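You operate a simulated robot arm through the tools that you are given. There is no shell and no other tool. Be economical: measure what you need, move in short steps, check, and stop when the job is done.

You run a simulated two-armed robot. Do the job below in one go: nothing can be reset, and whatever is moved stays where it is left.

Task
Put the yellow cap from the top of mould 63 on the wear plate there. Open the seals drawer, put the white dry tin in the inside of the seals drawer, then shut the drawer. Put the 11 grey seal box from the top of mould 58 on the top of mould 33 and the 19 grey seal box on the rigging table top. Put the grey steel ring in the blue crate. Press the wash pot start key three times. Stack the 20 blue cap from the packing table top on top of the 16 blue cap. Pull the left-hand bench drawer open. Do these in any order.
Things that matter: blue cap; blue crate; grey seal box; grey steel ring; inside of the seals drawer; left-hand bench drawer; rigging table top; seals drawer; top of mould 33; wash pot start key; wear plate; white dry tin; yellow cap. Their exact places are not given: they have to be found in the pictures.

Only the result counts: the job must be done as asked and must still hold three seconds after the hand-in. Knocking over, shifting, dropping, spilling or breaking anything else fails it. A push-on lid holds only when it is set on centred and level and pressed home; a screw cap is set on level and turned clockwise until tight.

Robot
Two 6-joint arms with two-finger grippers on one trunk, on a base that drives. Base frame: it is fixed to the floor where the robot stands at the start and does not move with it; the origin is under the middle of the robot, x ahead of it, y to its left, z up. Readings come in cm, rad, newtons and seconds.
The left shoulder is at the start at [6, 14.3, 85], the right one opposite. With the tool pointing down near the work surface each hand reaches from about 32 to 44 cm from the robot's upright axis, wherever it stands, measured 20 degrees to its own side. Places, roughly: blue cap [-25, -350, 75]; blue crate [-25, -350, 25]; grey seal box [-25, -75, 75]; grey steel ring (6x6x5 cm) [400, -320, 20]; inside of the seals drawer [10, -350, 50]; left-hand bench drawer [450, -330, 70]; rigging table top [120, -360, 70]; seals drawer [30, -350, 50]; top of mould 33 (17x39 cm) [72, -56, 60]; wash pot start key [340, -320, 90]; wear plate [100, 25, 75]; white dry tin [75, -25, 75]; yellow cap [75, 0, 75]. Payload 2.45 kg a hand.
Tool frame (each hand has its own): the origin (TCP) lies between the finger pads and is the grasp point; the fingertips stand 2.6 cm ahead of it; z points along the fingers, y is the line along which they close. The gripper opens to 9.6 cm. The gripper's body begins 6.9 cm behind the TCP.
Orientation is told as [roll, pitch, yaw] about the base's x, y, z axes, in that order, counted from this pose: with the fingers straight down and closing along the base's y, the tool's x points along the base's -x, its y along +y and its z along -z.

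Tools
- The arms move only by the tool jog_arm. It takes "left_increments", "right_increments" or both (then of equal length, played together; a hand with none holds still); each is one flat list of numbers, 7 for each row, row after row: the turn, a rotation vector about the base's x, y, z in rad, then the shift along the base's x, y, z in mm, then the opening, from 0 (shut) to 1 (fully open). In form: [wx, wy, wz, x, y, z, hand, wx, wy, wz, x, y, z, hand, ...]. A call has 1 to 12 rows; each row is the pose to reach, as a shift and turn from the pose commanded when the call began. Rows are played at 5 a second. More than 5 cm and 0.15 rad between two rows, or a gripper value outside its range, and nothing of the call is played. A pose out of reach is approached as far as the arm can. The call stops where the force on the tool passes 40 N (or 10 N more than at its start, if that is more) or the arm is blocked; 0.2 s more then pass. The fingers move at their own pace and stop on an object; they squeeze with about 30 N. The grip force told is the motor's: it shows also when the fingers shut on nothing. Time passes only in rows, and 0.2 s behind the last, so rows that repeat a pose let the fingers close. The reply holds the time, the measured pose of the TCP, the force on the tool along the base axes, the opening and the grip force, in the units named above and with some noise, with the torque about the TCP (base axes, N m) and any sound that the robot's microphone picked up, and new pictures: "show" is both (left out), scene, wrist or none (wrist: the cameras of the hands that moved).
- Cameras (640 x 400 px; columns grow to the right, rows downward): "scene" is now at [10.38, -6.04, 144.76]; the picture's right is [-0.82, -0.57, 0.00], its down [-0.45, 0.65, -0.61] and it looks along [0.35, -0.50, -0.79] (base axes); focal length 214 px, centre (320, 200). "left" rides on the left gripper at [8.2, -0.3, -9.8] in its tool frame; the picture's right is [0.04, 1.00, 0.00], its down [-0.73, 0.03, -0.68] and it looks along [-0.68, 0.03, 0.73] (tool axes); focal length 256 px, centre (320, 200). "right" rides on the right gripper at [8.1, 0.3, -9.8] in its tool frame; the picture's right is [-0.04, 1.00, 0.00], its down [-0.73, -0.03, -0.68] and it looks along [-0.68, -0.03, 0.73] (tool axes); focal length 256 px, centre (320, 200).
- lift_body(by): slides the trunk up (or, below 0, down) by that many cm; the arms and the scene camera ride with it, the base frame stays. It gives what a move gives, with no picture.
- steer(legs): drives the robot by 1 to 6 legs, each [ahead, turn to the left] in cm and rad, along the robot's own axes; the way and the turn of a leg run together, so that a leg with both is an arc; at most 150 cm and 3.142 rad a leg. The arms and the cameras ride along, it lands a little off, and it stops where it bumps. It gives what a move gives, and a new picture of the scene camera.
- turn_head(pan, tilt): turns the head with the scene camera to pan (to the left, within 1.501 rad either way) and tilt (down, from -0.506 to 1.204), counted from straight ahead of the robot. It gives what a move gives, and a new picture of the scene camera.
- locate(camera, pixels): for up to 12 pixels [column, row] of the newest picture of that camera ("zoom" is the newest enlarged one), the place [x, y, z] in the base frame of the surface seen there, good to about 0.3 cm. No time passes.
- close_up(camera, box): a new picture of the part [left, top, right, bottom] of that camera's present view, enlarged. No time passes.
- close_job(): hands the job in; it is judged then, once.

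Keep the steps short. Do not move on a guess: measure, check each grasp and each placing, and mend mistakes. In all there are 322 turns and 360 pictures (those below and enlarged ones count). Leave the grippers open and the arms clear of the work at the hand-in unless told otherwise, and finish with a single line.

The tools are called after "Emit:" as name(argument=value, ...) on one line, values as JSON. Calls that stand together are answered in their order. jog_arm: Moves the arms, as the interface text tells. Its arguments: {"type":"object","properties":{"left_increments":{"type":"array"},"right_increments":{"type":"array"},"show":{"type":"string","enum":["both","scene","wrist","none"]}},"required":[]} The other tools are called the same way: lift_body (by) slides the trunk up or down; steer (legs) drives the base; turn_head (pan, tilt) turns the head that bears the scene camera; locate (camera, pixels) gives the place of the surface under pixels of a picture; close_up (camera, box) takes an enlarged picture of a part of a camera's view; close_job () hands the job in.

At the start:

```text
clock: 0.0
left_tcp_pos: [43.68, -4.21, 99.35]
left_orientation: [-0.002, -0.001, 0.006]
left_ft_force: [0.6, -0.7, 0.1]
left_wrist_torque: [0.0, 0.06, 0.01]
left_gripper_width: 9.59
left_grip_force: 0.1
right_tcp_pos: [28.31, -33.67, 98.0]
right_orientation: [-0.001, -0.001, 0.005]
right_ft_force: [0.4, -1.1, 0.1]
right_wrist_torque: [0.01, 0.0, 0.05]
right_gripper_width: 9.59
right_grip_force: 0.1
trunk travel left (down, up): [-47.5, 11.5]
robot x, y, heading: [0.13, 0.51, 0.0]
head pan, tilt: [-0.965, 0.918]
```

scene: 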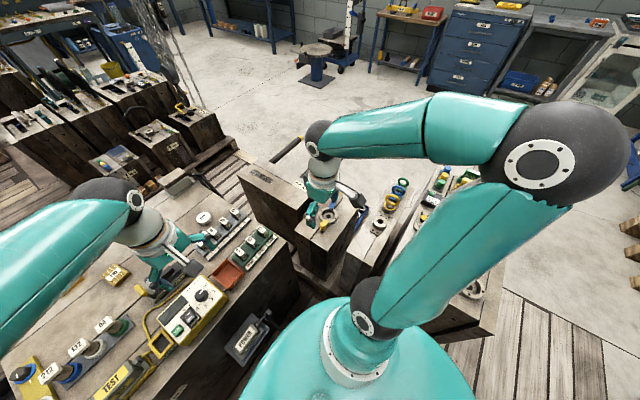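
right: 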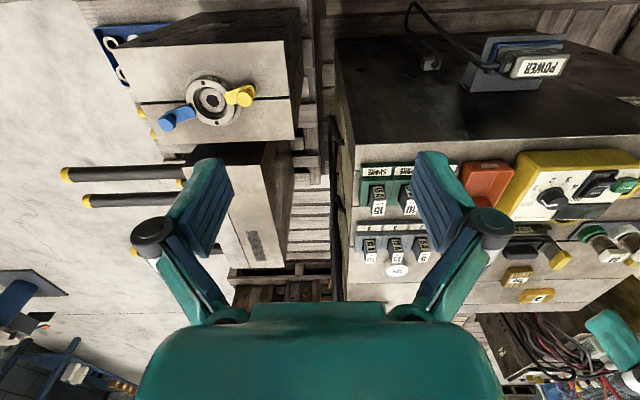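
left: 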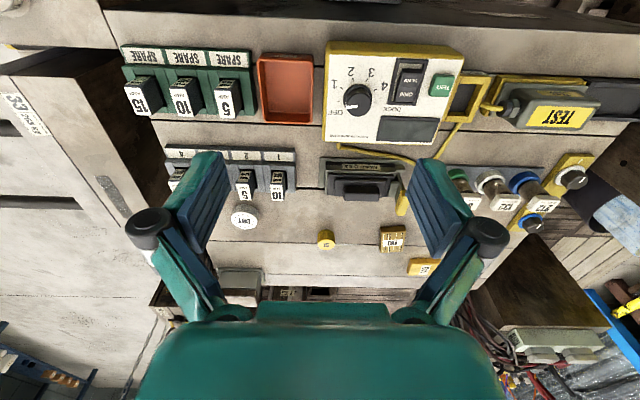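

I'll start by looking around the work nearby: close-ups of the left wrist view and a head turn to straight ahead.

Emit:
close_up(camera="left", box=[100, 30, 420, 230])

Emit:
close_up(camera="left", box=[320, 100, 640, 300])

Emit:
turn_head(pan=0, tilt=0.8)

```text
2.00 times, centred on (260, 130) of left
```

zoom: 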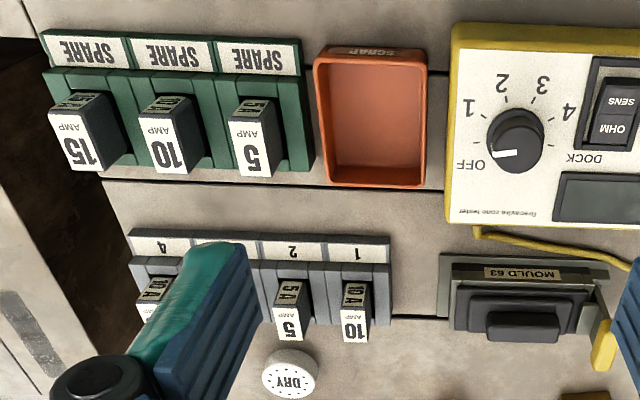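

```text
2.00 times, centred on (480, 200) of left
```

zoom: 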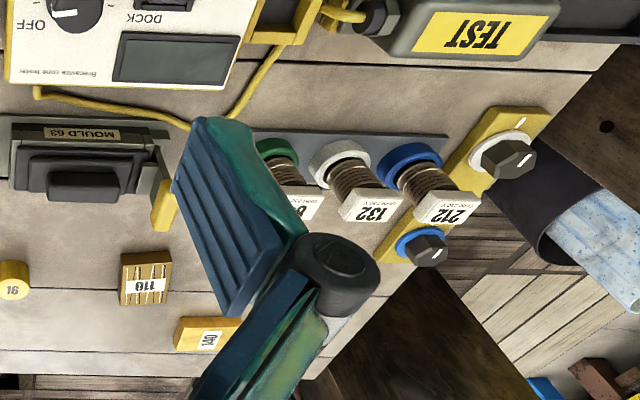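

```text
clock: 1.2
left_tcp_pos: [43.57, -4.08, 99.24]
left_orientation: [0.0, -0.001, 0.006]
left_ft_force: [0.3, 0.1, -0.3]
left_wrist_torque: [0.01, -0.01, -0.01]
left_gripper_width: 9.57
left_grip_force: 0.0
right_tcp_pos: [28.31, -33.5, 97.99]
right_orientation: [-0.001, -0.001, 0.007]
right_ft_force: [0.1, 0.3, -0.4]
right_wrist_torque: [-0.03, 0.04, -0.02]
right_gripper_width: 9.58
right_grip_force: 0.0
trunk travel left (down, up): [-47.5, 11.5]
robot x, y, heading: [0.11, 0.29, -0.004]
head pan, tilt: [0.0, 0.799]
```

scene: 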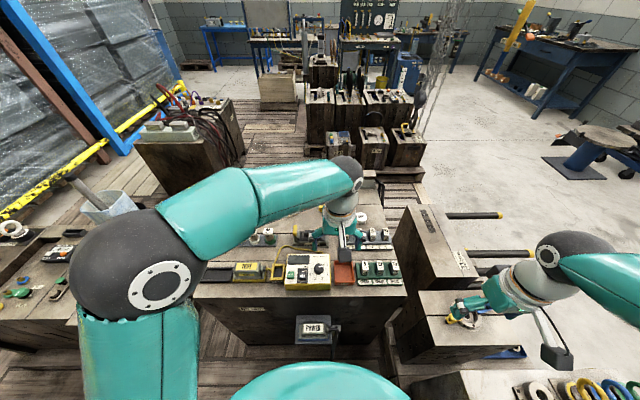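

I'll locate the yellow cap (326,240), DRY tin (244,215), yellow pieces (392,238),(422,266) in the left view, and mould surface points.

Emit:
locate(camera="left", pixels=[[326, 240], [326, 228], [244, 217], [392, 238], [422, 266], [350, 225], [284, 225], [570, 178], [530, 223], [300, 270], [250, 255], [350, 180]])

Emit:
close_up(camera="scene", box=[200, 210, 420, 348])

Emit:
turn_head(pan=0.4, tilt=0.8)

```text
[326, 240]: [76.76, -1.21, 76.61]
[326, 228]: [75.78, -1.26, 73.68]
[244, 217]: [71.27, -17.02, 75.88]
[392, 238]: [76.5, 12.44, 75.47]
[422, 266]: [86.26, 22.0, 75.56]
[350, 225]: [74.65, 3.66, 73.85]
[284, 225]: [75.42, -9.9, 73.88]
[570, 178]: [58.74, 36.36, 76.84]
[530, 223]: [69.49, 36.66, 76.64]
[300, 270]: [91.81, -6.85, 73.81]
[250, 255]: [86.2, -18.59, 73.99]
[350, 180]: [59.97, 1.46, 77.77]
```

```text
2.90 times, centred on (310, 279) of scene
```

zoom: 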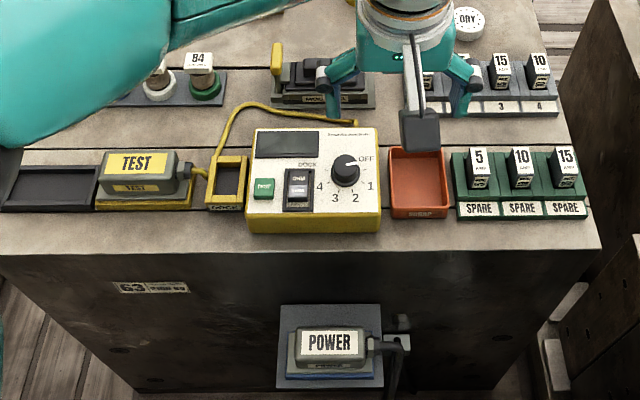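

```text
clock: 2.1
left_tcp_pos: [43.76, -4.08, 99.3]
left_orientation: [-0.002, -0.001, 0.007]
left_ft_force: [-0.1, 0.3, -0.4]
left_wrist_torque: [0.02, -0.01, -0.01]
left_gripper_width: 9.58
left_grip_force: 0.1
right_tcp_pos: [28.34, -33.51, 97.95]
right_orientation: [0.001, 0.0, 0.007]
right_ft_force: [0.1, -0.7, -1.3]
right_wrist_torque: [-0.03, -0.06, -0.03]
right_gripper_width: 9.6
right_grip_force: 0.0
trunk travel left (down, up): [-47.5, 11.5]
robot x, y, heading: [0.39, -0.14, -0.0]
head pan, tilt: [0.4, 0.799]
```

scene: 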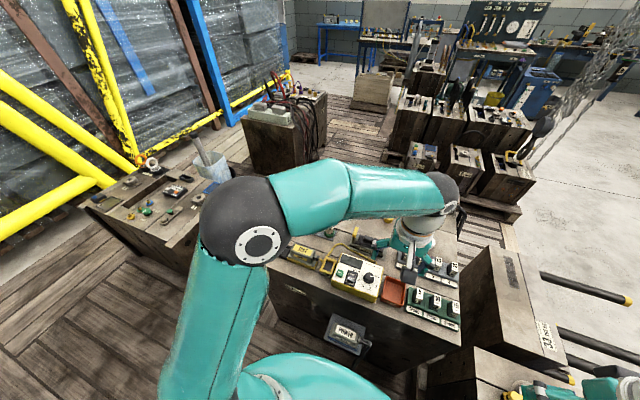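

I'll measure mould 63's extents and its neighbours from the scene view.

Emit:
locate(camera="scene", pixels=[[290, 262], [345, 335], [460, 322], [405, 340], [352, 285], [455, 230], [165, 215], [130, 225], [140, 185], [210, 330], [270, 345], [500, 290]])

Emit:
turn_head(pan=-0.5, tilt=0.9)

```text
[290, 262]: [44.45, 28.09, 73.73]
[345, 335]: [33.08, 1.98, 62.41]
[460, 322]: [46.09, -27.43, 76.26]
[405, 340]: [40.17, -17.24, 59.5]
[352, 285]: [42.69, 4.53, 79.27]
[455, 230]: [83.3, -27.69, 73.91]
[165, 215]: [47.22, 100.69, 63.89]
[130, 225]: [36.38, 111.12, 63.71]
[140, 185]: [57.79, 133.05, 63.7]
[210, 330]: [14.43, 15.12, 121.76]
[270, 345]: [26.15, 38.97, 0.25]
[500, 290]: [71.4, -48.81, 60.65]
```

```text
clock: 3.3
left_tcp_pos: [43.67, -4.18, 99.39]
left_orientation: [-0.002, -0.001, 0.007]
left_ft_force: [0.4, 0.0, -1.3]
left_wrist_torque: [0.02, 0.01, 0.01]
left_gripper_width: 9.61
left_grip_force: 0.1
right_tcp_pos: [28.23, -33.57, 98.03]
right_orientation: [0.0, 0.001, 0.006]
right_ft_force: [-0.2, 0.2, -0.4]
right_wrist_torque: [-0.01, 0.01, -0.03]
right_gripper_width: 9.61
right_grip_force: 0.1
trunk travel left (down, up): [-47.5, 11.5]
robot x, y, heading: [-0.29, -0.01, -0.0]
head pan, tilt: [-0.499, 0.901]
```

scene: 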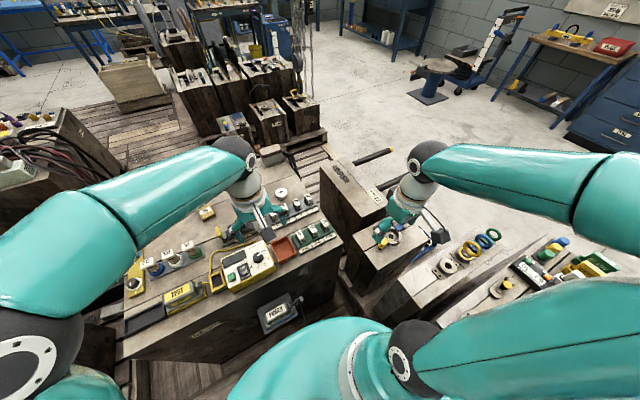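

Mould 63's front is at x≈40 with the power box at 33. I'll look further right too.

Emit:
close_up(camera="scene", box=[320, 160, 640, 360])

Emit:
close_up(camera="scene", box=[100, 140, 360, 302])

Emit:
turn_head(pan=-1.5, tilt=0.7)

```text
2.00 times, centred on (480, 260) of scene
```

zoom: 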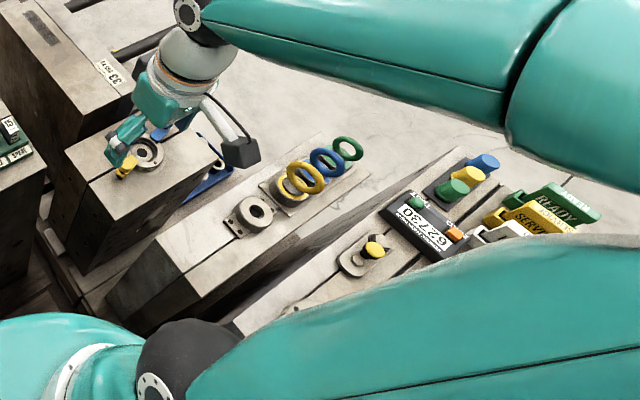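

```text
2.46 times, centred on (230, 221) of scene
```

zoom: 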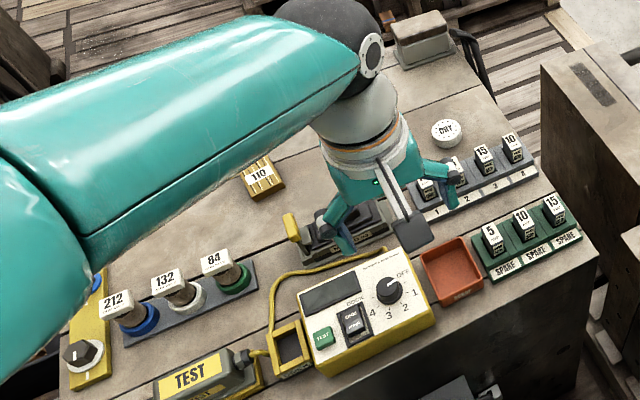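

```text
clock: 4.6
left_tcp_pos: [43.64, -4.23, 99.26]
left_orientation: [-0.001, -0.001, 0.008]
left_ft_force: [-0.3, -0.3, 0.6]
left_wrist_torque: [-0.05, 0.05, 0.0]
left_gripper_width: 9.58
left_grip_force: 0.1
right_tcp_pos: [28.39, -33.47, 98.0]
right_orientation: [0.0, 0.001, 0.007]
right_ft_force: [0.8, 0.2, 0.2]
right_wrist_torque: [0.05, 0.0, 0.01]
right_gripper_width: 9.6
right_grip_force: 0.1
trunk travel left (down, up): [-47.5, 11.5]
robot x, y, heading: [-0.43, -0.13, -0.006]
head pan, tilt: [-1.499, 0.7]
```

scene: 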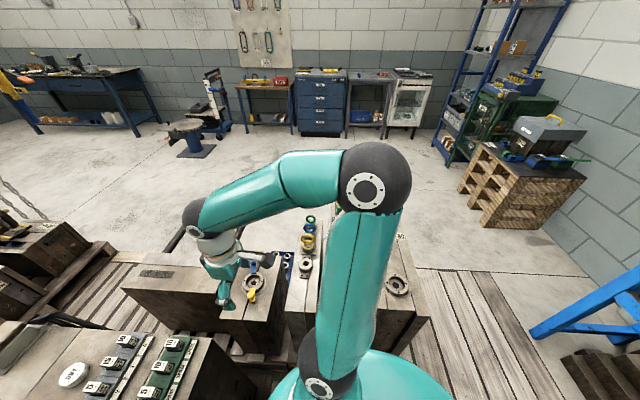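

Testing how far the left arm reaches forward at its current safe height (z≈99; fixtures stay below ~82).

Emit:
jog_arm(left_increments=[0, 0, 0, 50, 30, 0, 1, 0, 0, 0, 100, 60, 0, 1, 0, 0, 0, 150, 60, 0, 1, 0, 0, 0, 200, 60, 0, 1, 0, 0, 0, 250, 60, 0, 1, 0, 0, 0, 300, 60, 0, 1], show="wrist")

```text
refused: row 1 steps farther than a row can; nothing moved
```

Emit:
jog_arm(left_increments=[0, 0, 0, 45, 0, 0, 1, 0, 0, 0, 90, 0, 0, 1, 0, 0, 0, 135, 0, 0, 1, 0, 0, 0, 180, 0, 0, 1, 0, 0, 0, 225, 0, 0, 1, 0, 0, 0, 270, 0, 0, 1, 0, 0, 0, 315, 0, 0, 1], show="wrist")

```text
clock: 6.2
left_tcp_pos: [60.68, -2.79, 98.02]
left_orientation: [-0.001, 0.002, 0.008]
left_ft_force: [0.5, -0.3, -0.2]
left_wrist_torque: [0.01, -0.01, 0.0]
left_gripper_width: 9.61
left_grip_force: 0.0
left hand out of reach, approached as far as the arm can: row 4, 5, 6, 7
right_tcp_pos: [28.35, -33.57, 97.98]
right_orientation: [0.001, -0.001, 0.006]
right_ft_force: [0.1, -0.1, 0.0]
right_wrist_torque: [0.0, 0.04, 0.0]
right_gripper_width: 9.61
right_grip_force: 0.1
trunk travel left (down, up): [-47.5, 11.5]
robot x, y, heading: [-0.16, -0.25, -0.006]
head pan, tilt: [-1.499, 0.7]
```

left: 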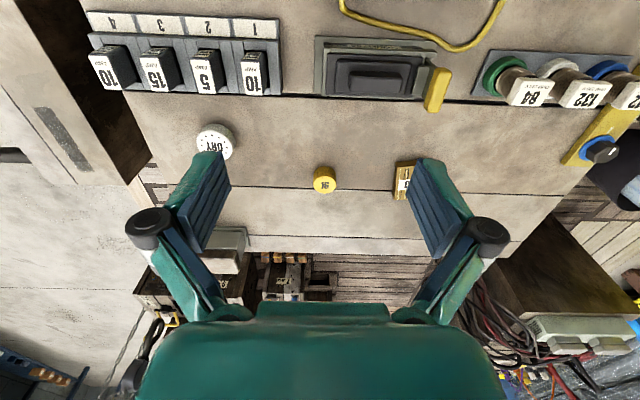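

The arm reaches x≈60 here. I'll see what happens with reach as the hand goes lower (to z≈88, still above all fixtures).

Emit:
jog_arm(left_increments=[0, 0, 0, 0, 0, -30, 1, 0, 0, 0, 0, 0, -60, 1, 0, 0, 0, 0, 0, -90, 1, 0, 0, 0, 40, 0, -90, 1, 0, 0, 0, 80, 0, -90, 1, 0, 0, 0, 120, 0, -90, 1], show="wrist")

```text
clock: 7.6
left_tcp_pos: [63.6, -1.94, 88.19]
left_orientation: [-0.002, 0.002, 0.006]
left_ft_force: [0.2, -0.2, -0.3]
left_wrist_torque: [0.01, -0.01, -0.01]
left_gripper_width: 9.6
left_grip_force: 0.0
left hand out of reach, approached as far as the arm can: row 4, 5, 6
right_tcp_pos: [28.36, -33.49, 98.1]
right_orientation: [-0.001, 0.003, 0.008]
right_ft_force: [1.1, 0.2, -0.1]
right_wrist_torque: [0.02, -0.01, 0.03]
right_gripper_width: 9.6
right_grip_force: 0.2
trunk travel left (down, up): [-47.5, 11.5]
robot x, y, heading: [0.23, 0.4, 0.001]
head pan, tilt: [-1.499, 0.7]
```

left: 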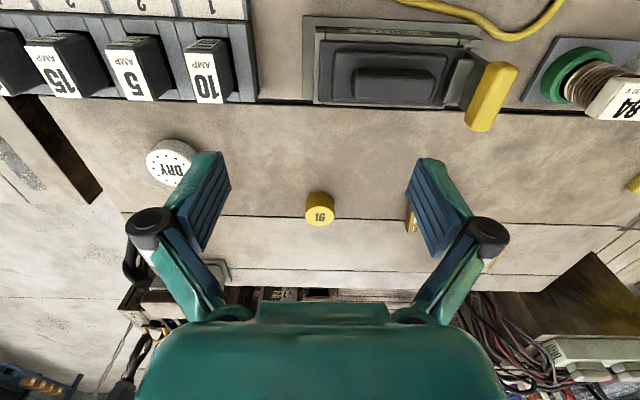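

Reach grows as the hand lowers. Let me measure the cap, tin, the yellow blocks, and the strips of the top.

Emit:
locate(camera="left", pixels=[[320, 204], [320, 218], [320, 240], [320, 262], [320, 276], [320, 284], [168, 160], [172, 195], [318, 215], [320, 160], [500, 262], [245, 262]])

Emit:
close_up(camera="left", box=[240, 150, 480, 300])

Emit:
turn_head(pan=-0.2, tilt=0.75)

```text
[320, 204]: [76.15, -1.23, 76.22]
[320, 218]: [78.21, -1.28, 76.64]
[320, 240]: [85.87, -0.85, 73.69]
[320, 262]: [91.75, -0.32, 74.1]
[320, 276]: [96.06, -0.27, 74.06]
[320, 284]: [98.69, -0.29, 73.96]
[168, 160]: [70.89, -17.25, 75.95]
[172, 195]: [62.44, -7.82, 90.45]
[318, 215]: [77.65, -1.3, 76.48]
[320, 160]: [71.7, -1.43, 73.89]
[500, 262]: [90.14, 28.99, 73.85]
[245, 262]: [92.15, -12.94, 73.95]
```

```text
2.67 times, centred on (360, 225) of left
```

zoom: 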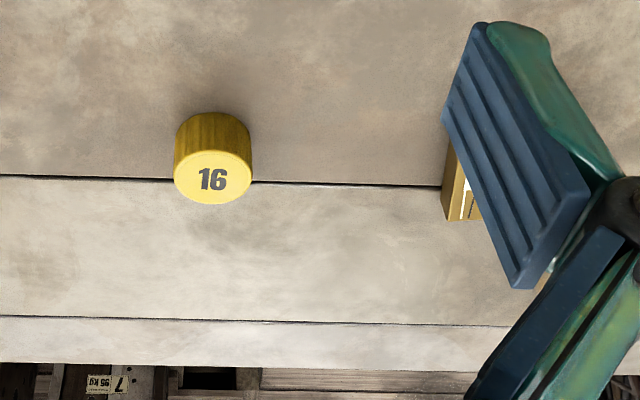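

```text
clock: 9.1
left_tcp_pos: [63.53, -1.96, 88.15]
left_orientation: [-0.002, 0.003, 0.007]
left_ft_force: [0.1, 0.4, 0.1]
left_wrist_torque: [0.01, -0.01, 0.0]
left_gripper_width: 9.62
left_grip_force: 0.1
right_tcp_pos: [28.34, -33.52, 98.05]
right_orientation: [-0.001, -0.001, 0.006]
right_ft_force: [0.2, -0.3, 0.1]
right_wrist_torque: [0.03, 0.01, 0.0]
right_gripper_width: 9.61
right_grip_force: 0.0
trunk travel left (down, up): [-47.5, 11.5]
robot x, y, heading: [-0.07, 0.39, -0.001]
head pan, tilt: [-0.201, 0.75]
```

scene: 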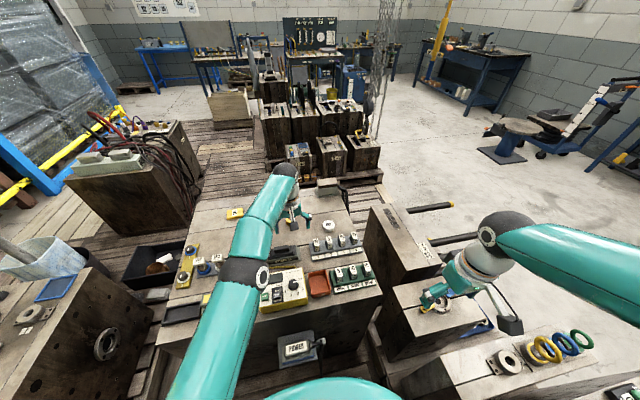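

Emit:
close_up(camera="scene", box=[160, 180, 400, 330])

Emit:
close_up(camera="scene", box=[0, 200, 240, 350])

Emit:
close_up(camera="scene", box=[220, 110, 380, 210])

```text
2.67 times, centred on (280, 255) of scene
```

zoom: 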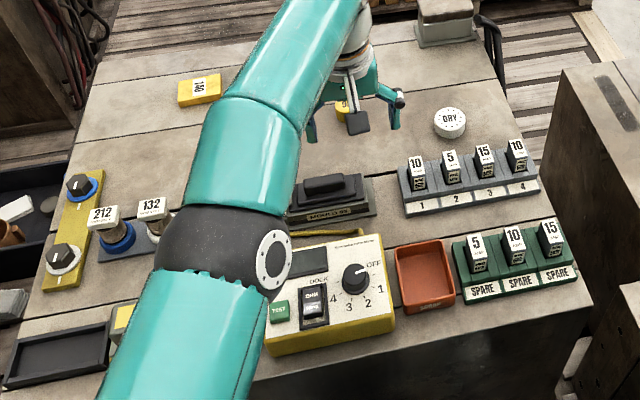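

```text
2.67 times, centred on (120, 275) of scene
```

zoom: 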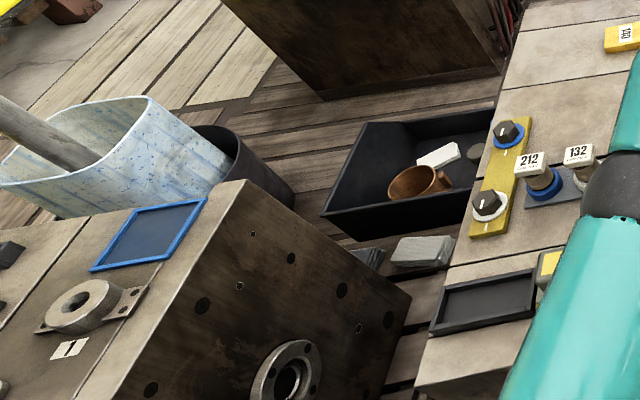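

```text
4.00 times, centred on (300, 160) of scene
```

zoom: 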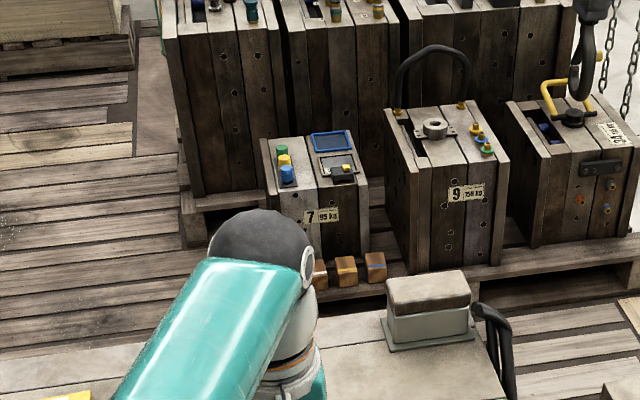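

I'll move the left hand to the left (+y) to see that corner of mould 63 with its wrist camera.

Emit:
jog_arm(left_increments=[0, 0, 0, -20, 40, 30, 1, 0, 0, 0, -40, 80, 50, 1, 0, 0, 0, -40, 120, 70, 1, 0, 0, 0, -40, 165, 70, 1, 0, 0, 0, -40, 210, 70, 1], show="both")

```text
refused: row 1 steps farther than a row can; nothing moved
```

Emit:
jog_arm(left_increments=[0, 0, 0, -20, 30, 30, 1, 0, 0, 0, -40, 70, 50, 1, 0, 0, 0, -40, 110, 70, 1, 0, 0, 0, -40, 155, 70, 1, 0, 0, 0, -40, 200, 70, 1], show="both")

```text
clock: 10.2
left_tcp_pos: [59.05, 18.29, 94.91]
left_orientation: [-0.002, 0.001, 0.007]
left_ft_force: [0.1, 0.4, -0.2]
left_wrist_torque: [-0.03, 0.0, -0.01]
left_gripper_width: 9.62
left_grip_force: 0.0
right_tcp_pos: [28.31, -33.44, 98.17]
right_orientation: [0.001, -0.001, 0.007]
right_ft_force: [0.7, 0.3, 0.5]
right_wrist_torque: [0.0, -0.03, -0.02]
right_gripper_width: 9.59
right_grip_force: 0.0
trunk travel left (down, up): [-47.5, 11.5]
robot x, y, heading: [-0.08, -0.13, -0.004]
head pan, tilt: [-0.201, 0.75]
```

scene: 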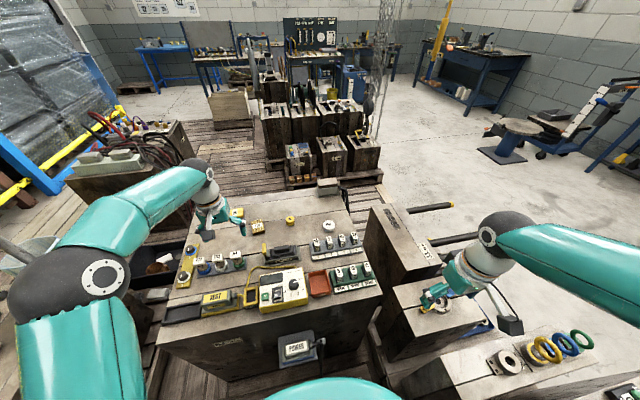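
left: 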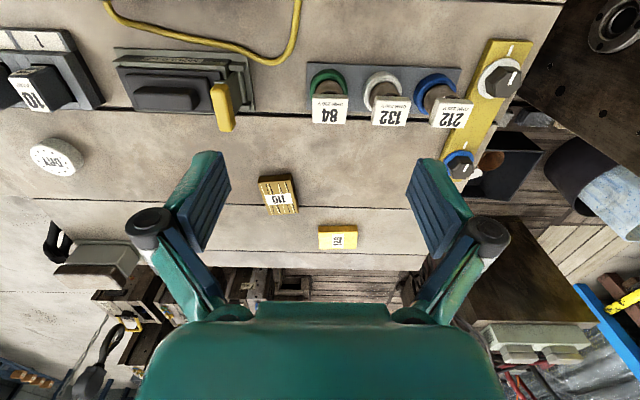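

Emit:
close_up(camera="left", box=[240, 160, 400, 260])

Emit:
locate(camera="left", pixels=[[278, 190], [280, 212], [337, 230], [337, 246], [320, 238], [355, 238], [300, 240], [262, 195], [296, 190], [400, 240], [300, 262], [55, 155]])

Emit:
close_up(camera="scene", box=[160, 190, 400, 340])

```text
4.00 times, centred on (320, 210) of left
```

zoom: 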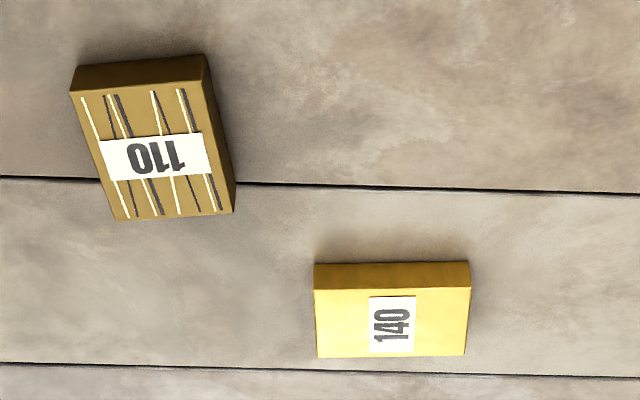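

```text
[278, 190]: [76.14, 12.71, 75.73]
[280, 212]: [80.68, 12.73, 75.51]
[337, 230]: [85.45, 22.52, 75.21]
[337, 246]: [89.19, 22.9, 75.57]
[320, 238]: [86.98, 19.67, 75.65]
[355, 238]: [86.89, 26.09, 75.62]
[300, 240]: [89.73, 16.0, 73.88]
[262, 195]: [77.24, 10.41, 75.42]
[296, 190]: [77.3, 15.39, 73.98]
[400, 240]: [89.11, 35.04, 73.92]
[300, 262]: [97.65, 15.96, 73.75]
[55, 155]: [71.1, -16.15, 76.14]
```

```text
2.67 times, centred on (280, 265) of scene
```

zoom: 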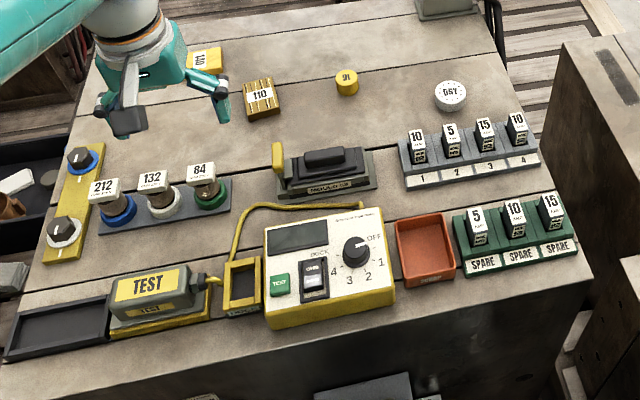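

110 and 140 are yellow plates; I'll decide later. Now I check how much floor room lies in front of the base: look straight down.

Emit:
turn_head(pan=0, tilt=1.204)

```text
clock: 11.2
left_tcp_pos: [59.12, 18.17, 94.83]
left_orientation: [-0.001, 0.003, 0.008]
left_ft_force: [-0.2, -0.2, 0.4]
left_wrist_torque: [0.0, -0.02, 0.02]
left_gripper_width: 9.6
left_grip_force: 0.2
right_tcp_pos: [28.31, -33.53, 98.03]
right_orientation: [0.0, 0.0, 0.006]
right_ft_force: [-0.5, 0.7, 0.5]
right_wrist_torque: [0.01, 0.04, -0.04]
right_gripper_width: 9.61
right_grip_force: 0.1
trunk travel left (down, up): [-47.5, 11.5]
robot x, y, heading: [0.23, -0.17, 0.003]
head pan, tilt: [0.0, 1.201]
```

scene: 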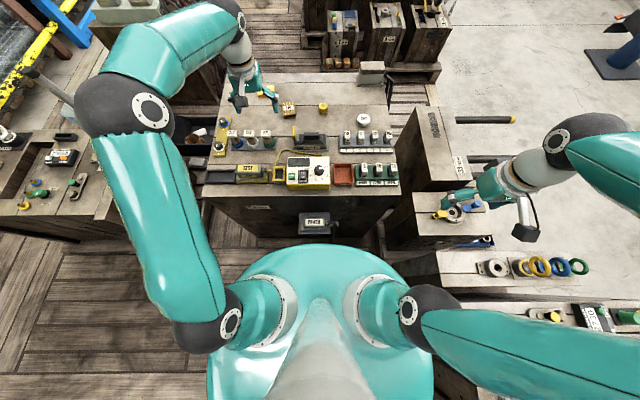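

Emit:
locate(camera="scene", pixels=[[320, 250], [320, 262], [220, 330], [430, 330], [320, 232], [240, 255], [400, 235], [300, 70], [285, 60], [320, 75], [180, 220], [425, 270]])

Emit:
close_up(camera="scene", box=[160, 60, 400, 210])

Emit:
turn_head(pan=1.2, tilt=1.0)

```text
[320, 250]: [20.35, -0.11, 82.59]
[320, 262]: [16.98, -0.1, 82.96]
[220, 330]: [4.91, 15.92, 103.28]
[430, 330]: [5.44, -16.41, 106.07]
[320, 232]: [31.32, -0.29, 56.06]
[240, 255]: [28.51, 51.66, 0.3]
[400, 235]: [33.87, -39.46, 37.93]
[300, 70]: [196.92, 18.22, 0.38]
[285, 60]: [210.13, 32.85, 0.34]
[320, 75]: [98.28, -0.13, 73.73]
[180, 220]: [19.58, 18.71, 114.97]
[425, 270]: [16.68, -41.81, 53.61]
```

```text
2.67 times, centred on (280, 135) of scene
```

zoom: 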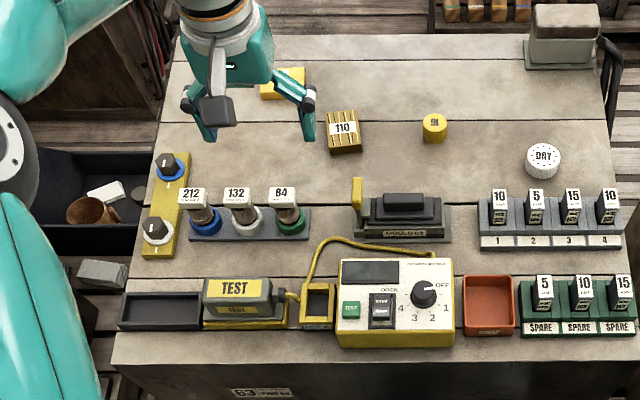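

```text
clock: 12.6
left_tcp_pos: [59.12, 18.08, 94.9]
left_orientation: [-0.003, 0.002, 0.006]
left_ft_force: [0.3, -0.2, 0.3]
left_wrist_torque: [0.02, -0.01, 0.02]
left_gripper_width: 9.62
left_grip_force: 0.0
right_tcp_pos: [28.42, -33.49, 98.04]
right_orientation: [-0.001, 0.001, 0.006]
right_ft_force: [-0.4, -0.9, 0.4]
right_wrist_torque: [-0.01, -0.02, -0.03]
right_gripper_width: 9.62
right_grip_force: 0.0
trunk travel left (down, up): [-47.5, 11.5]
robot x, y, heading: [-0.1, -0.04, 0.001]
head pan, tilt: [1.201, 1.0]
```

scene: 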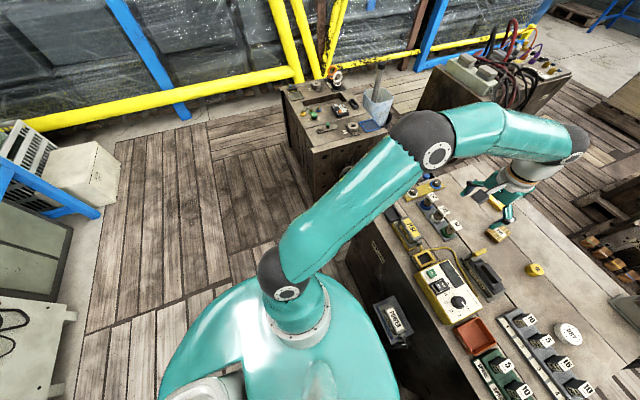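

Emit:
locate(camera="scene", pixels=[[285, 92], [310, 190], [315, 155], [395, 130], [270, 230], [230, 200], [385, 260], [465, 60], [540, 110], [600, 200], [440, 175], [420, 105]])

Emit:
turn_head(pan=0.55, tilt=0.75)

```text
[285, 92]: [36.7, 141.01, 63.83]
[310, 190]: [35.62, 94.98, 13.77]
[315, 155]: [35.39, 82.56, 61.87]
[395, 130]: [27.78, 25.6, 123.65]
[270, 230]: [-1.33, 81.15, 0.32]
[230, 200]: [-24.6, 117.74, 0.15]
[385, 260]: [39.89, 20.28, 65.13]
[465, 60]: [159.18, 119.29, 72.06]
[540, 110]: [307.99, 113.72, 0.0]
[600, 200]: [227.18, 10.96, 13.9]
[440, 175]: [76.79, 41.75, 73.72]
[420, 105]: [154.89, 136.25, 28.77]
```

```text
clock: 13.6
left_tcp_pos: [59.21, 18.21, 94.9]
left_orientation: [-0.002, 0.002, 0.007]
left_ft_force: [-0.1, 0.2, -0.5]
left_wrist_torque: [0.01, 0.01, -0.01]
left_gripper_width: 9.61
left_grip_force: 0.0
right_tcp_pos: [28.3, -33.53, 98.13]
right_orientation: [0.001, 0.0, 0.007]
right_ft_force: [-0.7, -0.4, 0.2]
right_wrist_torque: [-0.02, 0.03, 0.0]
right_gripper_width: 9.59
right_grip_force: 0.0
trunk travel left (down, up): [-47.5, 11.5]
robot x, y, heading: [-0.03, 0.14, -0.001]
head pan, tilt: [0.55, 0.75]
```

scene: 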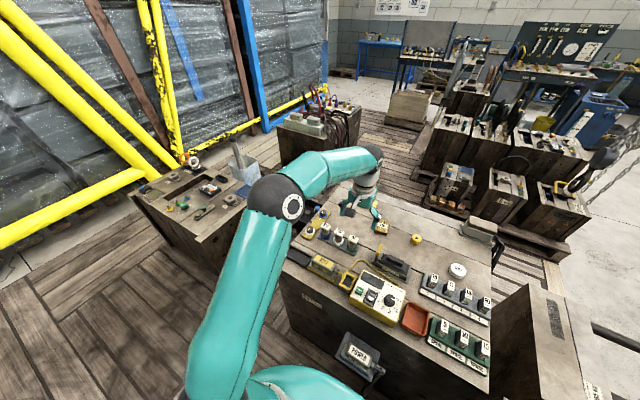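

The floor behind mould 63 (x 100–190) is open, while the front doesn't give enough reach for the far plates. First I'll retract the left hand, then turn toward mould 58 at the right rear.

Emit:
jog_arm(left_increments=[0, 0, 0, -40, 0, 20, 1, 0, 0, 0, -80, 0, 40, 1, 0, 0, 0, -120, 0, 60, 1, 0, 0, 0, -160, 0, 80, 1, 0, 0, 0, -200, 0, 90, 1, 0, 0, 0, -220, 0, 90, 1], show="none")

Emit:
turn_head(pan=-1.5, tilt=1.1)

```text
clock: 15.0
left_tcp_pos: [36.94, 17.71, 103.53]
left_orientation: [-0.001, 0.001, 0.007]
left_ft_force: [0.0, -0.3, 0.4]
left_wrist_torque: [0.02, -0.01, -0.03]
left_gripper_width: 9.58
left_grip_force: 0.0
right_tcp_pos: [28.25, -33.46, 98.15]
right_orientation: [-0.001, 0.001, 0.006]
right_ft_force: [-0.2, 0.1, 0.1]
right_wrist_torque: [0.02, 0.0, 0.02]
right_gripper_width: 9.59
right_grip_force: 0.0
trunk travel left (down, up): [-47.5, 11.5]
robot x, y, heading: [-0.06, -0.35, 0.0]
head pan, tilt: [0.55, 0.75]
```

```text
clock: 16.9
left_tcp_pos: [36.97, 17.65, 103.56]
left_orientation: [-0.002, 0.001, 0.007]
left_ft_force: [0.3, 0.1, -0.2]
left_wrist_torque: [0.01, 0.02, -0.02]
left_gripper_width: 9.61
left_grip_force: 0.1
right_tcp_pos: [28.34, -33.55, 98.02]
right_orientation: [0.001, 0.0, 0.007]
right_ft_force: [1.2, -0.6, 0.5]
right_wrist_torque: [-0.01, 0.03, 0.04]
right_gripper_width: 9.61
right_grip_force: 0.1
trunk travel left (down, up): [-47.5, 11.5]
robot x, y, heading: [-0.18, -0.13, -0.005]
head pan, tilt: [-1.499, 1.1]
```

scene: 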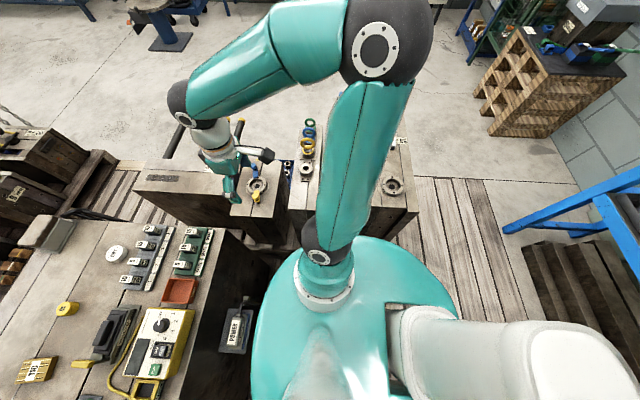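

I'll turn the robot right in place by 1.5 rad; hands at z≈98+ clear the moulds (tops ≤77).

Emit:
steer(legs=[[0, -1.5]])

Emit:
turn_head(pan=-0.2, tilt=0.95)

```text
clock: 20.9
left_tcp_pos: [24.6, -33.38, 103.72]
left_orientation: [0.001, -0.001, -1.368]
left_ft_force: [-0.4, -0.3, -0.2]
left_wrist_torque: [0.01, -0.04, 0.0]
left_gripper_width: 9.59
left_grip_force: 0.0
right_tcp_pos: [-27.29, -34.8, 98.07]
right_orientation: [0.002, 0.002, -1.369]
right_ft_force: [0.6, -1.1, -1.1]
right_wrist_torque: [0.0, -0.04, 0.03]
right_gripper_width: 9.62
right_grip_force: 0.0
trunk travel left (down, up): [-47.5, 11.5]
robot x, y, heading: [3.43, 0.34, -1.379]
head pan, tilt: [-1.499, 1.1]
stopped in leg 1: the robot was blocked; the commanded pose is now the measured one
```

scene: 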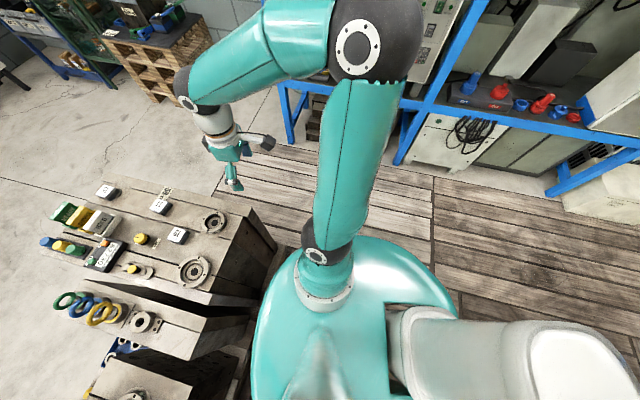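

```text
clock: 22.4
left_tcp_pos: [24.67, -33.2, 103.71]
left_orientation: [0.0, 0.001, -1.369]
left_ft_force: [0.0, 0.1, -0.3]
left_wrist_torque: [0.0, 0.01, -0.02]
left_gripper_width: 9.61
left_grip_force: 0.0
right_tcp_pos: [-27.17, -34.69, 98.21]
right_orientation: [0.0, 0.002, -1.367]
right_ft_force: [0.6, 0.9, -0.8]
right_wrist_torque: [0.01, 0.0, -0.01]
right_gripper_width: 9.58
right_grip_force: 0.1
trunk travel left (down, up): [-47.5, 11.5]
robot x, y, heading: [3.55, 0.43, -1.382]
head pan, tilt: [-0.201, 0.949]
```

scene: 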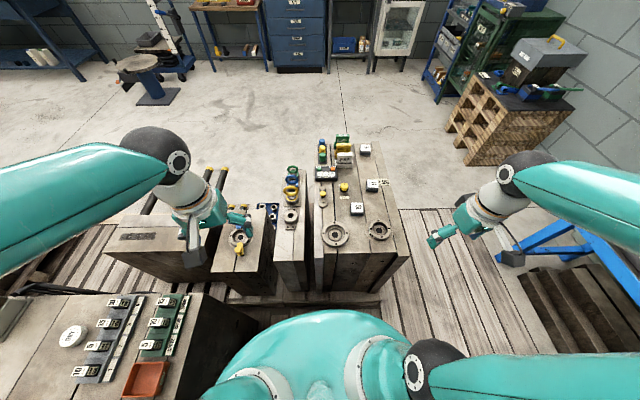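

Turning was stopped by a bump at -1.38 rad. Now look at mould 58's items with white labels (around (360,200)) and check what was touched.

Emit:
close_up(camera="scene", box=[260, 125, 440, 265])

Emit:
locate(camera="scene", pixels=[[357, 208], [373, 185], [366, 150], [384, 183], [345, 188], [337, 235], [378, 230], [365, 262], [310, 200], [335, 160], [395, 200], [330, 270]])

Emit:
turn_head(pan=0.8, tilt=1.15)

```text
2.86 times, centred on (350, 195) of scene
```

zoom: 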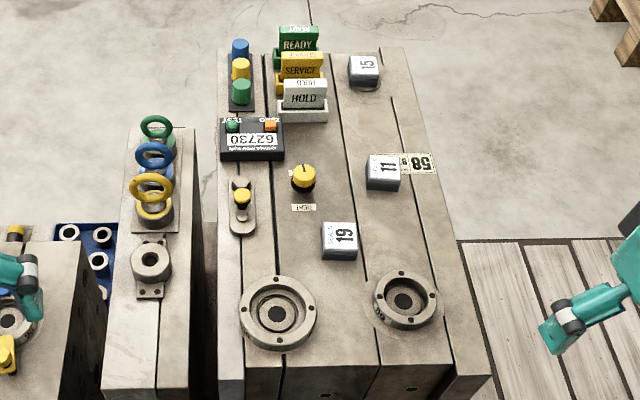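

```text
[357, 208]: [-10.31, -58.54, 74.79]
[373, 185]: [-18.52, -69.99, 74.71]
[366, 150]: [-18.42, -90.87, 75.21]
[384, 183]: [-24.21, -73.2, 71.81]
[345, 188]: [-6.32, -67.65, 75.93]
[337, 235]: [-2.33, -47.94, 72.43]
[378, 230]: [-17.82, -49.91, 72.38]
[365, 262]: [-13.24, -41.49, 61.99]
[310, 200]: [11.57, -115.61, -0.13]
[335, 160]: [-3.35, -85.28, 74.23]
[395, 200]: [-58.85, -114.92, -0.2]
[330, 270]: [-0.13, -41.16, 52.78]
```

```text
clock: 23.6
left_tcp_pos: [24.78, -33.16, 103.74]
left_orientation: [-0.002, 0.0, -1.368]
left_ft_force: [-0.1, 0.3, -0.5]
left_wrist_torque: [0.0, 0.01, -0.01]
left_gripper_width: 9.61
left_grip_force: 0.0
right_tcp_pos: [-27.25, -34.67, 98.09]
right_orientation: [0.001, 0.0, -1.367]
right_ft_force: [0.8, -0.4, 0.0]
right_wrist_torque: [0.03, 0.0, -0.01]
right_gripper_width: 9.59
right_grip_force: 0.0
trunk travel left (down, up): [-47.5, 11.5]
robot x, y, heading: [3.5, 0.4, -1.385]
head pan, tilt: [0.799, 1.15]
```

scene: 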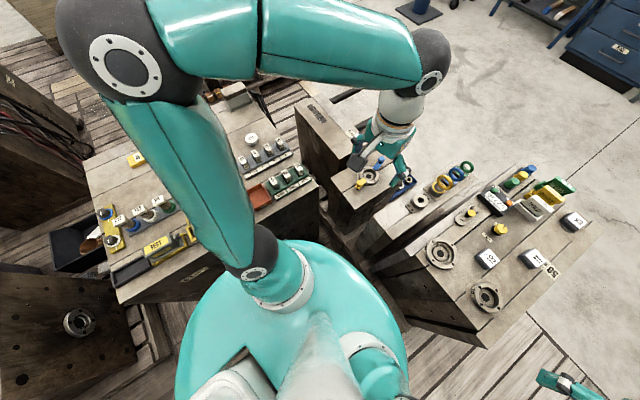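

Boxes: 19 at [-10.3,-58.5,74.8], 11 at [-18.5,-70,74.7]. Now measure mould 33's faces and neighbours in this view.

Emit:
locate(camera="scene", pixels=[[298, 100], [330, 98], [345, 180], [375, 130], [320, 120], [345, 150], [345, 200], [380, 195], [400, 200], [355, 190], [490, 325], [585, 230]])

Emit:
close_up(camera="scene", box=[280, 80, 480, 260])

```text
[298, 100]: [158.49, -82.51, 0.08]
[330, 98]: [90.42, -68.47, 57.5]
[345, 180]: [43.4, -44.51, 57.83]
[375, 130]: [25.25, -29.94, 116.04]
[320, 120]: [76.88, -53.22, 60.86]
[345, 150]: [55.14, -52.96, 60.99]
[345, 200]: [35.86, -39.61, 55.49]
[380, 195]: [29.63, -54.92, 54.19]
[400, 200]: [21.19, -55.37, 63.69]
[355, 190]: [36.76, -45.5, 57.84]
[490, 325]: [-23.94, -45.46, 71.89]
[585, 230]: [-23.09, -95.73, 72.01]
```

```text
2.22 times, centred on (380, 170) of scene
```

zoom: 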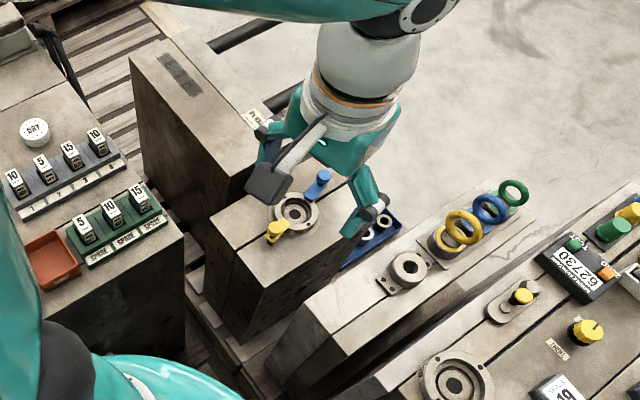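

Plan: stand beside mould 58 on its -x side. First back up 30 cm (deck behind is empty), then look to the right to check the floor there.

Emit:
steer(legs=[[-30, 0]])

Emit:
turn_head(pan=-1.3, tilt=0.7)

```text
clock: 25.7
left_tcp_pos: [19.19, -3.94, 103.77]
left_orientation: [-0.002, -0.002, -1.367]
left_ft_force: [0.7, 0.6, 0.0]
left_wrist_torque: [0.0, 0.01, -0.02]
left_gripper_width: 9.59
left_grip_force: 0.1
right_tcp_pos: [-32.81, -5.46, 98.14]
right_orientation: [-0.001, -0.001, -1.367]
right_ft_force: [0.9, 0.3, -0.4]
right_wrist_torque: [-0.03, -0.02, 0.02]
right_gripper_width: 9.63
right_grip_force: 0.2
trunk travel left (down, up): [-47.5, 11.5]
robot x, y, heading: [-2.14, 29.45, -1.38]
head pan, tilt: [0.799, 1.15]
```

scene: 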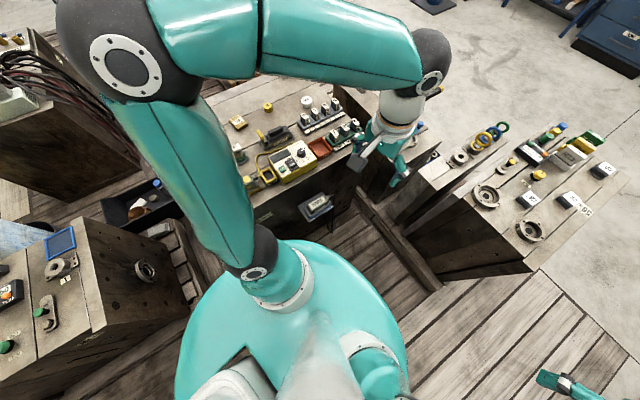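

```text
clock: 27.7
left_tcp_pos: [19.14, -4.05, 103.73]
left_orientation: [0.0, -0.001, -1.367]
left_ft_force: [-1.0, -0.3, -0.2]
left_wrist_torque: [0.01, 0.0, 0.02]
left_gripper_width: 9.63
left_grip_force: 0.1
right_tcp_pos: [-32.89, -5.63, 98.25]
right_orientation: [0.001, 0.0, -1.368]
right_ft_force: [0.2, -1.0, -0.7]
right_wrist_torque: [-0.01, -0.02, 0.01]
right_gripper_width: 9.57
right_grip_force: 0.1
trunk travel left (down, up): [-47.5, 11.5]
robot x, y, heading: [-2.05, 29.69, -1.377]
head pan, tilt: [-1.3, 0.7]
```

scene: 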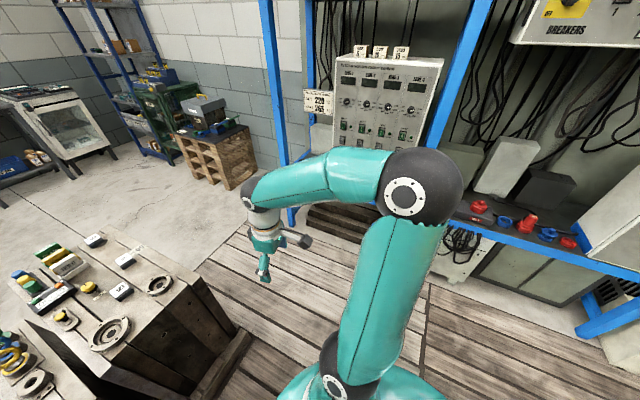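

Emit:
locate(camera="scene", pixels=[[240, 215], [290, 232], [340, 245], [280, 330], [230, 260], [205, 225], [245, 345], [500, 290], [590, 380], [330, 225], [155, 200], [180, 285]])

```text
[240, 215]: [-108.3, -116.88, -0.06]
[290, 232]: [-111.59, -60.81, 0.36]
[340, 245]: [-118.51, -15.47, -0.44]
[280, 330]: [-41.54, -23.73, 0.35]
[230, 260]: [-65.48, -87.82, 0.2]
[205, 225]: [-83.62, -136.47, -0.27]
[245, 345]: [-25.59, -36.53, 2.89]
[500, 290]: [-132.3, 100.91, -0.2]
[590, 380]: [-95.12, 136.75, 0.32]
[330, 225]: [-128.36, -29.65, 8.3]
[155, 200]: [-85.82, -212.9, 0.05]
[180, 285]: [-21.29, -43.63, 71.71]
```

The deck at x −110…−40 is free. Driving there: turn right to face −x, go 70, turn to −y, go 94, turn to face +x.

Emit:
steer(legs=[[0, -1.762], [68, 0], [0, 1.571], [94, 0], [0, 1.571]])

Emit:
turn_head(pan=0, tilt=0.9)

```text
clock: 31.9
left_tcp_pos: [-35.17, 6.41, 103.79]
left_orientation: [0.001, 0.001, -2.886]
left_ft_force: [-1.2, 0.3, -0.3]
left_wrist_torque: [-0.06, -0.06, 0.0]
left_gripper_width: 9.57
left_grip_force: 0.2
right_tcp_pos: [-39.31, 58.23, 98.06]
right_orientation: [0.002, 0.0, -2.887]
right_ft_force: [-1.1, 0.1, 0.1]
right_wrist_torque: [0.02, 0.0, 0.01]
right_gripper_width: 9.59
right_grip_force: 0.0
trunk travel left (down, up): [-47.5, 11.5]
robot x, y, heading: [-1.29, 25.75, -2.921]
head pan, tilt: [-1.3, 0.7]
stopped in leg 1: the robot was blocked; the commanded pose is now the measured one
```

scene: 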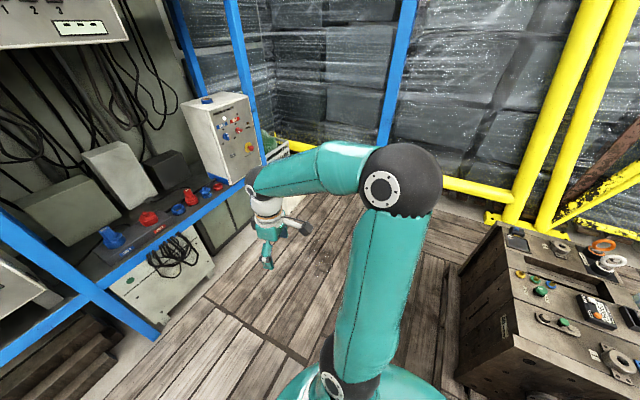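

```text
clock: 33.4
left_tcp_pos: [-34.92, 6.32, 103.89]
left_orientation: [-0.002, -0.001, -2.886]
left_ft_force: [-0.4, 0.2, 0.1]
left_wrist_torque: [0.04, -0.01, 0.02]
left_gripper_width: 9.56
left_grip_force: 0.1
right_tcp_pos: [-39.12, 58.0, 98.29]
right_orientation: [-0.001, 0.0, -2.885]
right_ft_force: [0.1, 0.2, -0.2]
right_wrist_torque: [-0.02, 0.03, -0.03]
right_gripper_width: 9.61
right_grip_force: 0.1
trunk travel left (down, up): [-47.5, 11.5]
robot x, y, heading: [-1.27, 25.35, -2.917]
head pan, tilt: [0.0, 0.901]
```

scene: 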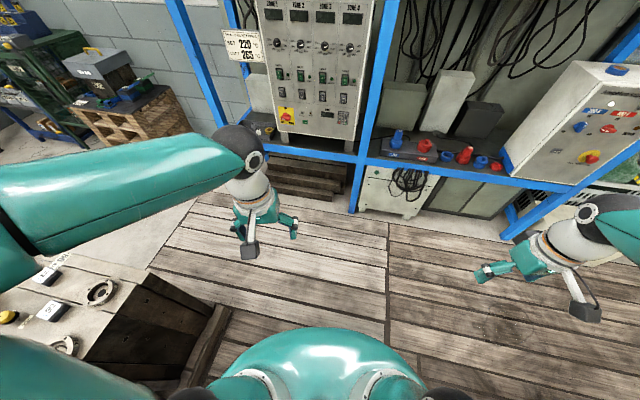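

The rear corner touched again; heading is −2.92. Drive ahead clear first, then go on.

Emit:
steer(legs=[[30, 0], [0, -0.225], [40, 0], [0, 1.571], [82, 0], [0, 1.571]])

Emit:
turn_head(pan=0, tilt=0.9)

```text
clock: 40.7
left_tcp_pos: [-92.06, -13.2, 104.14]
left_orientation: [-0.002, -0.002, -2.424]
left_ft_force: [-0.1, 0.5, 0.7]
left_wrist_torque: [-0.01, -0.01, 0.0]
left_gripper_width: 9.6
left_grip_force: 0.0
right_tcp_pos: [-118.41, 32.09, 98.33]
right_orientation: [-0.006, 0.022, -2.41]
right_ft_force: [12.5, 9.6, -1.0]
right_wrist_torque: [-1.16, 1.45, 0.4]
right_gripper_width: 9.6
right_grip_force: 0.0
trunk travel left (down, up): [-47.5, 11.5]
robot x, y, heading: [-71.98, 20.28, -2.463]
head pan, tilt: [0.0, 0.901]
stopped in leg 4: the force on the tool passed its limit at 134 N (the readings are from after the stop); the commanded pose is now the measured one
```

scene: 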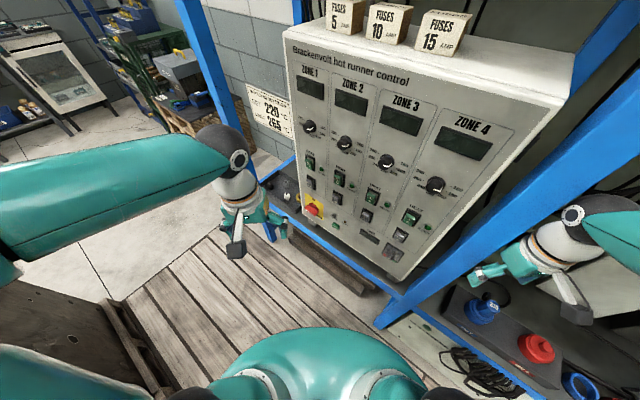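

```text
clock: 41.3
left_tcp_pos: [-91.99, -13.25, 104.21]
left_orientation: [-0.002, -0.002, -2.424]
left_ft_force: [-0.9, -0.2, -0.8]
left_wrist_torque: [-0.01, 0.0, 0.03]
left_gripper_width: 9.6
left_grip_force: 0.1
right_tcp_pos: [-118.44, 32.03, 98.26]
right_orientation: [-0.007, 0.02, -2.411]
right_ft_force: [18.1, 15.5, -3.2]
right_wrist_torque: [-1.73, 2.18, 0.66]
right_gripper_width: 9.6
right_grip_force: 0.2
trunk travel left (down, up): [-47.5, 11.5]
robot x, y, heading: [-71.84, 20.39, -2.464]
head pan, tilt: [0.0, 0.901]
```

scene: 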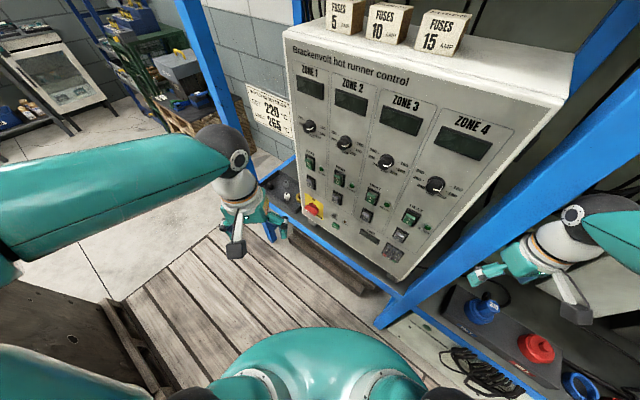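

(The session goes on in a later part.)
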